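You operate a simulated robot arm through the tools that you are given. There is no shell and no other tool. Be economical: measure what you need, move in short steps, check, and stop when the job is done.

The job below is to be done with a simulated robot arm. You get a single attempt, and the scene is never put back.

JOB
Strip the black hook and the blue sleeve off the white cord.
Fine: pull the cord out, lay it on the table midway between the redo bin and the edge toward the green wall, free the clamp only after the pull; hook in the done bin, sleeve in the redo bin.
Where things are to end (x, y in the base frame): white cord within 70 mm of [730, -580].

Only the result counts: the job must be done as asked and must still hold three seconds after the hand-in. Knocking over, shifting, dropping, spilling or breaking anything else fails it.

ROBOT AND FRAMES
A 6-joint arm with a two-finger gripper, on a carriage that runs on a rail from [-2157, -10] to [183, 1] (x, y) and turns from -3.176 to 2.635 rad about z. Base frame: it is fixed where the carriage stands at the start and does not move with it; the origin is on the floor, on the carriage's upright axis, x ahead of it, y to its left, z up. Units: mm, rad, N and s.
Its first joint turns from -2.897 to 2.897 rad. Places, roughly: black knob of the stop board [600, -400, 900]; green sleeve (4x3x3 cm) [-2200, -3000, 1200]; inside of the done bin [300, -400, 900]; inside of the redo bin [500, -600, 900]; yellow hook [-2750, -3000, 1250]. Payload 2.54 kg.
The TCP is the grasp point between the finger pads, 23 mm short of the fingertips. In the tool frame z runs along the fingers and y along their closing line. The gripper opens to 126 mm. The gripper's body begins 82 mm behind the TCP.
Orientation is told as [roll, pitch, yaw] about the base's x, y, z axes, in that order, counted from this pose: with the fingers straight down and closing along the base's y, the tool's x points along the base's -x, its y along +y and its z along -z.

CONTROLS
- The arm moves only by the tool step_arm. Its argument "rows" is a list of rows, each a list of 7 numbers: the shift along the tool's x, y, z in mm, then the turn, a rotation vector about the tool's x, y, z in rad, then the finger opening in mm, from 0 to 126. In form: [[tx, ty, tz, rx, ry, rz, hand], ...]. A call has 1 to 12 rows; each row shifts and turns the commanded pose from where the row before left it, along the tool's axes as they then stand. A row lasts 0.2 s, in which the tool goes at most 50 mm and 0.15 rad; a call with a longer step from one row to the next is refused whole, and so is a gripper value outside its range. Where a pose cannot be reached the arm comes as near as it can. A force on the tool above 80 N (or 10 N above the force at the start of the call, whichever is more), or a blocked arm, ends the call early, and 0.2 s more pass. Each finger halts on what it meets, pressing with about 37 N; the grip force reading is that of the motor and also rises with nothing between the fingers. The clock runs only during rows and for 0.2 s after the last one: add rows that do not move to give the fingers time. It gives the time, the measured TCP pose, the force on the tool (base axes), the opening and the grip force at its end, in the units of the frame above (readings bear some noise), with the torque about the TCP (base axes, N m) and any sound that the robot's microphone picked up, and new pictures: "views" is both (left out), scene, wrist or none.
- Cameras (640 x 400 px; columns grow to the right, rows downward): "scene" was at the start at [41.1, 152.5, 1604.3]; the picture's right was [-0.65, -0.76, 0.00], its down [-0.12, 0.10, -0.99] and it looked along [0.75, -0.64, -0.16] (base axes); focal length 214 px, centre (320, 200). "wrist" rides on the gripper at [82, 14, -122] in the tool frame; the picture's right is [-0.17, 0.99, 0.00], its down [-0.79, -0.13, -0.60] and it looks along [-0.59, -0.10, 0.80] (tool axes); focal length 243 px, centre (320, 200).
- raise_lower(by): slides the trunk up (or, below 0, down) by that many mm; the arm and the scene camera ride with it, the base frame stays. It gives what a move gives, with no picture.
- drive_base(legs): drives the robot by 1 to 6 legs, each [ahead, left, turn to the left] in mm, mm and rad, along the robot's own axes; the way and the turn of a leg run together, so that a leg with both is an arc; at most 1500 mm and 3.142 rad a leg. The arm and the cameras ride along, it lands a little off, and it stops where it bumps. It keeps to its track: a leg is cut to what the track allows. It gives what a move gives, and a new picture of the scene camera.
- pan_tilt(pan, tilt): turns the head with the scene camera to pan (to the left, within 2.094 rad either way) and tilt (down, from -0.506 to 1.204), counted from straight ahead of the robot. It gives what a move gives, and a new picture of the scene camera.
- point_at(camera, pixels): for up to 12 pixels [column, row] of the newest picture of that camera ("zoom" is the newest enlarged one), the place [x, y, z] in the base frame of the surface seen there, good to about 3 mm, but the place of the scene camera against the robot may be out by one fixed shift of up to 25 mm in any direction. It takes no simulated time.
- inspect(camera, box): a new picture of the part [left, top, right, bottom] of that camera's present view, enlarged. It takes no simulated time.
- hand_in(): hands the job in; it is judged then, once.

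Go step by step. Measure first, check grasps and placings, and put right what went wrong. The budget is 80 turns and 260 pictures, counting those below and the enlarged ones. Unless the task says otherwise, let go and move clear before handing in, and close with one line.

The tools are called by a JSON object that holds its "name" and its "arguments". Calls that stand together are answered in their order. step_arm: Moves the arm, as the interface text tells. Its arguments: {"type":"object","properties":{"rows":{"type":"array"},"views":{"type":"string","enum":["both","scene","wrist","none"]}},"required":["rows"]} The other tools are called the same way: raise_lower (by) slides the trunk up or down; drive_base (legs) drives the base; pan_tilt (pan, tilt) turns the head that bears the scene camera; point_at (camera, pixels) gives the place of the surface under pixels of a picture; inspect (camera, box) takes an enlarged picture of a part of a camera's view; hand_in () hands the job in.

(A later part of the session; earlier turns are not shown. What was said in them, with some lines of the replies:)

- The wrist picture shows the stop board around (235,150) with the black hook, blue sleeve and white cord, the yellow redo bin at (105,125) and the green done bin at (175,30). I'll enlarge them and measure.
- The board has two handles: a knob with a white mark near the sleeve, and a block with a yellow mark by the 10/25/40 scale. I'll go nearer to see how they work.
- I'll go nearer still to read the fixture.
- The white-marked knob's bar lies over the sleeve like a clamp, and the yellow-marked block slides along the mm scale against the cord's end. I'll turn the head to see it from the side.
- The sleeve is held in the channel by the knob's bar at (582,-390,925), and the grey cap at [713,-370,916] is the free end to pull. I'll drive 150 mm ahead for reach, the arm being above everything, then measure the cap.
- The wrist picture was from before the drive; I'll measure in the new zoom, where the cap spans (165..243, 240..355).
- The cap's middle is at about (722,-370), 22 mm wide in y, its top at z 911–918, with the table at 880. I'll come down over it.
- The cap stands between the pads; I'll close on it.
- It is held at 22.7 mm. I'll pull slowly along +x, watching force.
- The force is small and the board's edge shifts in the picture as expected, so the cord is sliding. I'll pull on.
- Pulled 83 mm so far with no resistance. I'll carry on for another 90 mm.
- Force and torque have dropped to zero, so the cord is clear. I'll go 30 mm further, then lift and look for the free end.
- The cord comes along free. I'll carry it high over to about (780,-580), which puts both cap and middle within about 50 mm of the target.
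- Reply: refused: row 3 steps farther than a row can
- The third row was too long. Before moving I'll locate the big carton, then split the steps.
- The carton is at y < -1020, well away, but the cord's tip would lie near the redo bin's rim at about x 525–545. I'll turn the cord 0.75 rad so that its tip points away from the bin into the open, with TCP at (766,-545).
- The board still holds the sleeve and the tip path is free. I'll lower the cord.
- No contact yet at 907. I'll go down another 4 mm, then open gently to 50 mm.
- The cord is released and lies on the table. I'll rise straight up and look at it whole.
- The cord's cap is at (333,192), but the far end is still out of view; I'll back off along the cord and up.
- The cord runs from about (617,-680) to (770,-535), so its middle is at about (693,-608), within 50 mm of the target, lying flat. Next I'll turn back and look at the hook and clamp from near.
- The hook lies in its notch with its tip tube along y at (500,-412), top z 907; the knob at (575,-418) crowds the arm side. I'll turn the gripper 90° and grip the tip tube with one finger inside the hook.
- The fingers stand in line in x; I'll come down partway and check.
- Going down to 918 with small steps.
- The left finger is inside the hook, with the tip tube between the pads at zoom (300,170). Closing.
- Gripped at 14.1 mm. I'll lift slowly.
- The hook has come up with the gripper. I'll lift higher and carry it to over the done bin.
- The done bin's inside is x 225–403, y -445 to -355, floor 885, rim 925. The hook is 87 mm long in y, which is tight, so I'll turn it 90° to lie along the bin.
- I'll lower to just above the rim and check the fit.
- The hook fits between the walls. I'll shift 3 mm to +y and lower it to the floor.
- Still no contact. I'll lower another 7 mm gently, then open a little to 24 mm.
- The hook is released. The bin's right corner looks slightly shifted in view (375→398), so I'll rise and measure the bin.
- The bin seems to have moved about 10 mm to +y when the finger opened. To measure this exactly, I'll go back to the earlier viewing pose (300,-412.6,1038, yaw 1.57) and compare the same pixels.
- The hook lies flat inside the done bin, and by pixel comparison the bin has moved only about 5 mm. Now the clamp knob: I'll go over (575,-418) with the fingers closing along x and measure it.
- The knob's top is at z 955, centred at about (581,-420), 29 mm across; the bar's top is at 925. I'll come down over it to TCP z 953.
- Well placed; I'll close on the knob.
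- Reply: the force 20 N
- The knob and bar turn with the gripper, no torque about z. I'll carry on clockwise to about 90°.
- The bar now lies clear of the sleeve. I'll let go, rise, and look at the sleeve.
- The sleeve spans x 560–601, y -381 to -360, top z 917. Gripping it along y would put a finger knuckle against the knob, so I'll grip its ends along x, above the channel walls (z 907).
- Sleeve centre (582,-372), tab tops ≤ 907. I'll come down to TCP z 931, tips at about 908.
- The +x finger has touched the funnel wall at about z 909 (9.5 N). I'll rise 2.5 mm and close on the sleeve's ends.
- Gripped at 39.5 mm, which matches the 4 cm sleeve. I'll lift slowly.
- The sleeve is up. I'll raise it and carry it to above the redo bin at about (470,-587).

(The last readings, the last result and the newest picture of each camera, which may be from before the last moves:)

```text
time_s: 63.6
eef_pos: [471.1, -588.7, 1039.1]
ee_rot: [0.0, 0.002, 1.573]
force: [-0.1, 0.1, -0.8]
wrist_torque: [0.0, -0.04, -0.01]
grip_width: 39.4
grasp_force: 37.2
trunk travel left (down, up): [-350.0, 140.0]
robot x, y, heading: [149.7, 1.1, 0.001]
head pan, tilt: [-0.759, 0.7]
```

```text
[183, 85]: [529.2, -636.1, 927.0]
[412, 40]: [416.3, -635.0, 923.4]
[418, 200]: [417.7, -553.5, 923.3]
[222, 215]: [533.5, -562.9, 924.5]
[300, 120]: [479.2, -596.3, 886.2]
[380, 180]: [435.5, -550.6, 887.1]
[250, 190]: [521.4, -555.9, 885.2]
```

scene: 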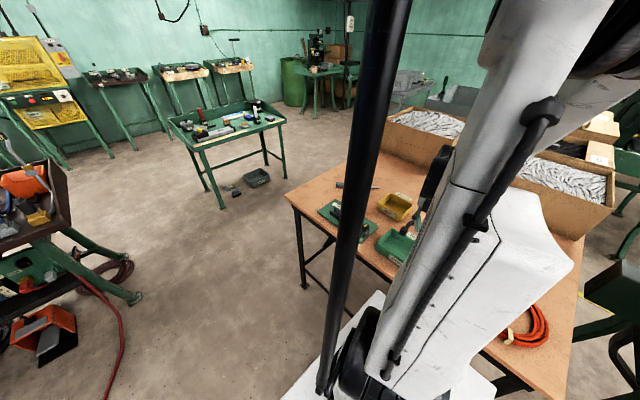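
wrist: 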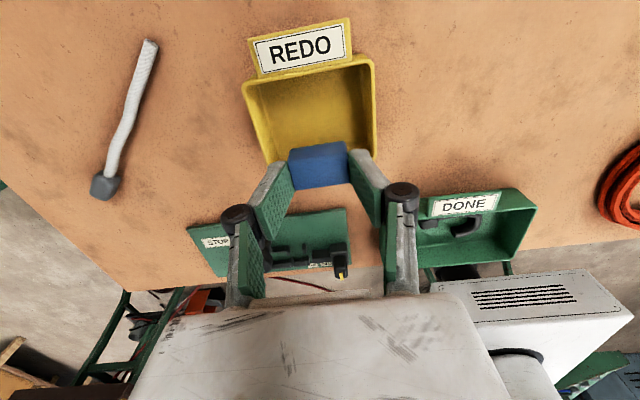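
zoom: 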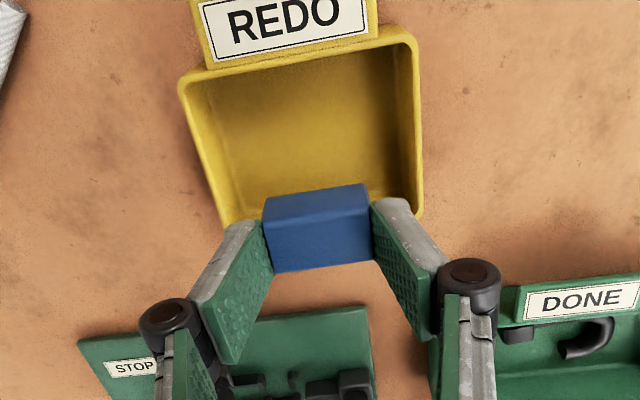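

The redo bin's inside is x 418–529, y -635 to about -540, floor 886, so the sleeve is centred. I'll lower it to the floor.

{"name": "step_arm", "arguments": {"rows": [[0, -2, 30, 0, 0, 0, 25], [0, 0, 30, 0, 0, 0, 25], [0, 0, 25, 0, 0, 0, 25], [0, 0, 12, 0, 0, 0, 25], [0, 0, 4, 0, 0, 0, 25], [0, 0, 0, 0, 0, 0, 25]], "views": "wrist"}}

{"name": "inspect", "arguments": {"camera": "wrist", "box": [180, 60, 460, 280]}}

```text
time_s: 65.0
eef_pos: [472.1, -587.6, 935.6]
ee_rot: [0.001, -0.001, 1.575]
force: [0.7, -0.6, 0.3]
wrist_torque: [-0.02, -0.03, -0.02]
grip_width: 39.3
grasp_force: 36.6
trunk travel left (down, up): [-350.0, 140.0]
robot x, y, heading: [148.2, 2.5, -0.002]
head pan, tilt: [-0.759, 0.7]
```

wrist: 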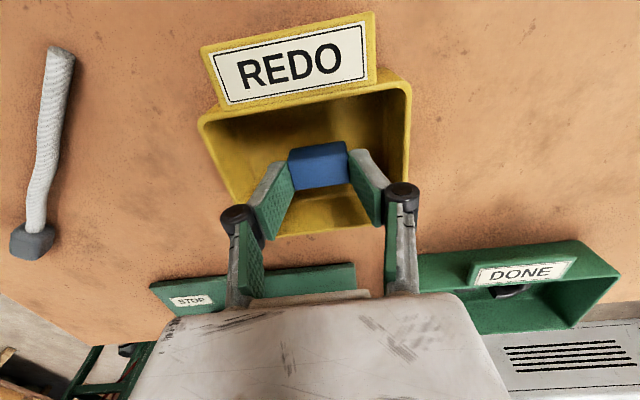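

```text
1.82 times, centred on (320, 170) of wrist
```

zoom: 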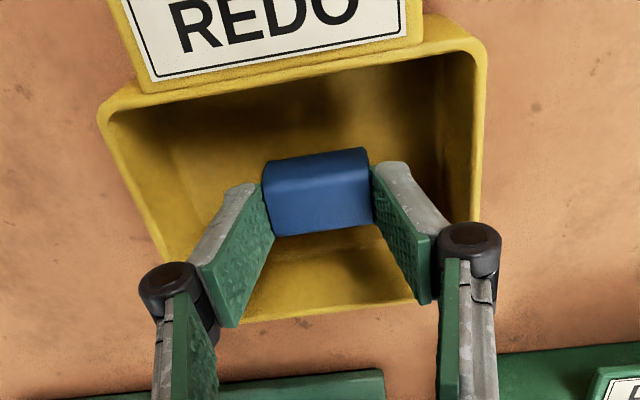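

I'll ease down until it touches, then open to 50 mm and rise.

{"name": "step_arm", "arguments": {"rows": [[0, 0, 2, 0, 0, 0, 25], [0, 0, 2, 0, 0, 0, 25], [0, 0, 2, 0, 0, 0, 25], [0, 0, 0, 0, 0, 0, 25]], "views": "none"}}

{"name": "step_arm", "arguments": {"rows": [[0, 0, 0, 0, 0, 0, 44], [0, 0, 0, 0, 0, 0, 50], [0, 0, 0, 0, 0, 0, 50], [0, 0, -10, 0, 0, 0, 50], [0, 0, -30, 0, 0, 0, 50], [0, 0, -40, 0, 0, 0, 50], [40, 0, -40, 0, 0, 0, 50], [0, 0, 0, 0, 0, 0, 50]], "views": "wrist"}}

{"name": "inspect", "arguments": {"camera": "wrist", "box": [160, 60, 560, 300]}}

```text
time_s: 66.0
eef_pos: [470.7, -586.0, 933.3]
ee_rot: [0.001, 0.001, 1.573]
force: [0.3, 0.7, 0.2]
wrist_torque: [-0.02, 0.0, 0.01]
grip_width: 39.2
grasp_force: 37.2
trunk travel left (down, up): [-350.0, 140.0]
robot x, y, heading: [147.5, -3.8, -0.003]
head pan, tilt: [-0.759, 0.7]
```

```text
refused: row 7 steps farther than a row can; nothing moved
```

```text
1.60 times, centred on (360, 180) of wrist
```

zoom: 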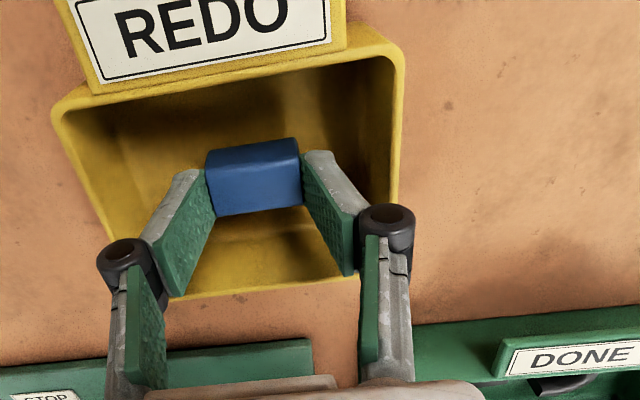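

The release was refused for too long a step. At z 933 there is still no contact; I'll go 3 mm further, then open and rise.

{"name": "step_arm", "arguments": {"rows": [[0, 0, 3, 0, 0, 0, 25], [0, 0, 0, 0, 0, 0, 44], [0, 0, 0, 0, 0, 0, 50], [0, 0, 0, 0, 0, 0, 50], [0, 0, -10, 0, 0, 0, 50], [0, 0, -30, 0, 0, 0, 50], [0, 0, -40, 0, 0, 0, 50], [0, 0, -40, 0, 0, 0, 50], [40, 0, 0, 0, 0, 0, 50], [0, 0, 0, 0, 0, 0, 50]], "views": "wrist"}}

{"name": "inspect", "arguments": {"camera": "wrist", "box": [160, 60, 560, 300]}}

```text
time_s: 68.2
eef_pos: [470.9, -630.4, 1050.5]
ee_rot: [0.0, -0.002, 1.575]
force: [-0.1, -1.8, -0.1]
wrist_torque: [0.07, 0.04, 0.01]
grip_width: 50.0
grasp_force: 0.0
trunk travel left (down, up): [-350.0, 140.0]
robot x, y, heading: [149.6, 3.0, -0.001]
head pan, tilt: [-0.759, 0.7]
```

wrist: 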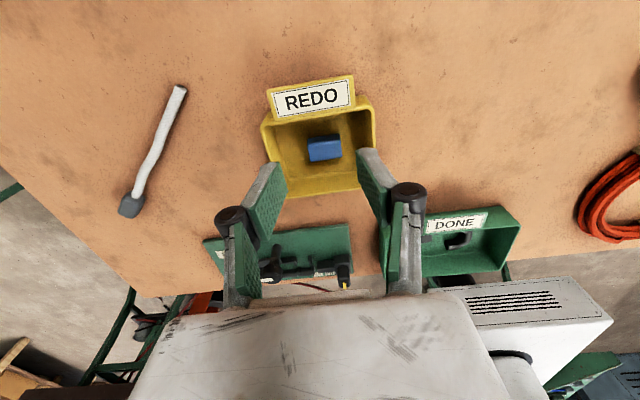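

```text
1.60 times, centred on (360, 180) of wrist
```

zoom: 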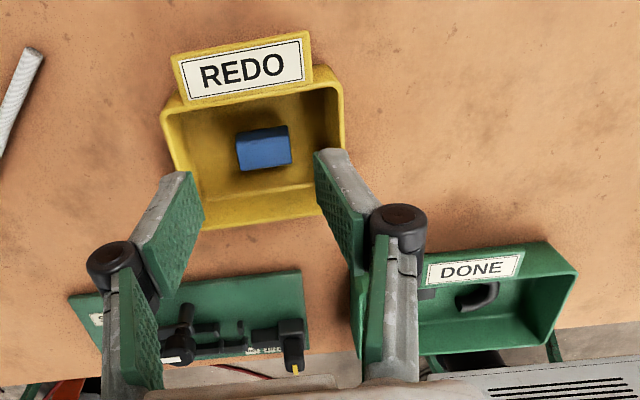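

The sleeve lies in the redo bin and the hook in the done bin. I'll check the cord's place once more.

{"name": "point_at", "arguments": {"camera": "wrist", "pixels": [[181, 90], [166, 128], [152, 162], [138, 192], [130, 207], [324, 148], [457, 240]]}}

```text
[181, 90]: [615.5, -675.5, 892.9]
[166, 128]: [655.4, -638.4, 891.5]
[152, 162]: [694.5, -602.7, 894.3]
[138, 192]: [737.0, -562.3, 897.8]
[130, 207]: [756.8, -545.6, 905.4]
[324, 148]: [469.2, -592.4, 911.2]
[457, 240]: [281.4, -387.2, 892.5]
```

The cord runs from (615,-676) to about (765,-537), both its middle and its cap within 50 mm of [730,-580]. The hook and sleeve rest in their bins and the gripper is clear, so I hand in.

{"name": "hand_in", "arguments": {}}

```text
The job is handed in.
```

I pulled the cord out and laid it about 48 mm from [730, -580] (measured at its middle), freed the clamp only after the pull, and put the hook in the done bin and the sleeve in the redo bin. The done bin moved about 5 mm when I let go of the hook, and I left it there.
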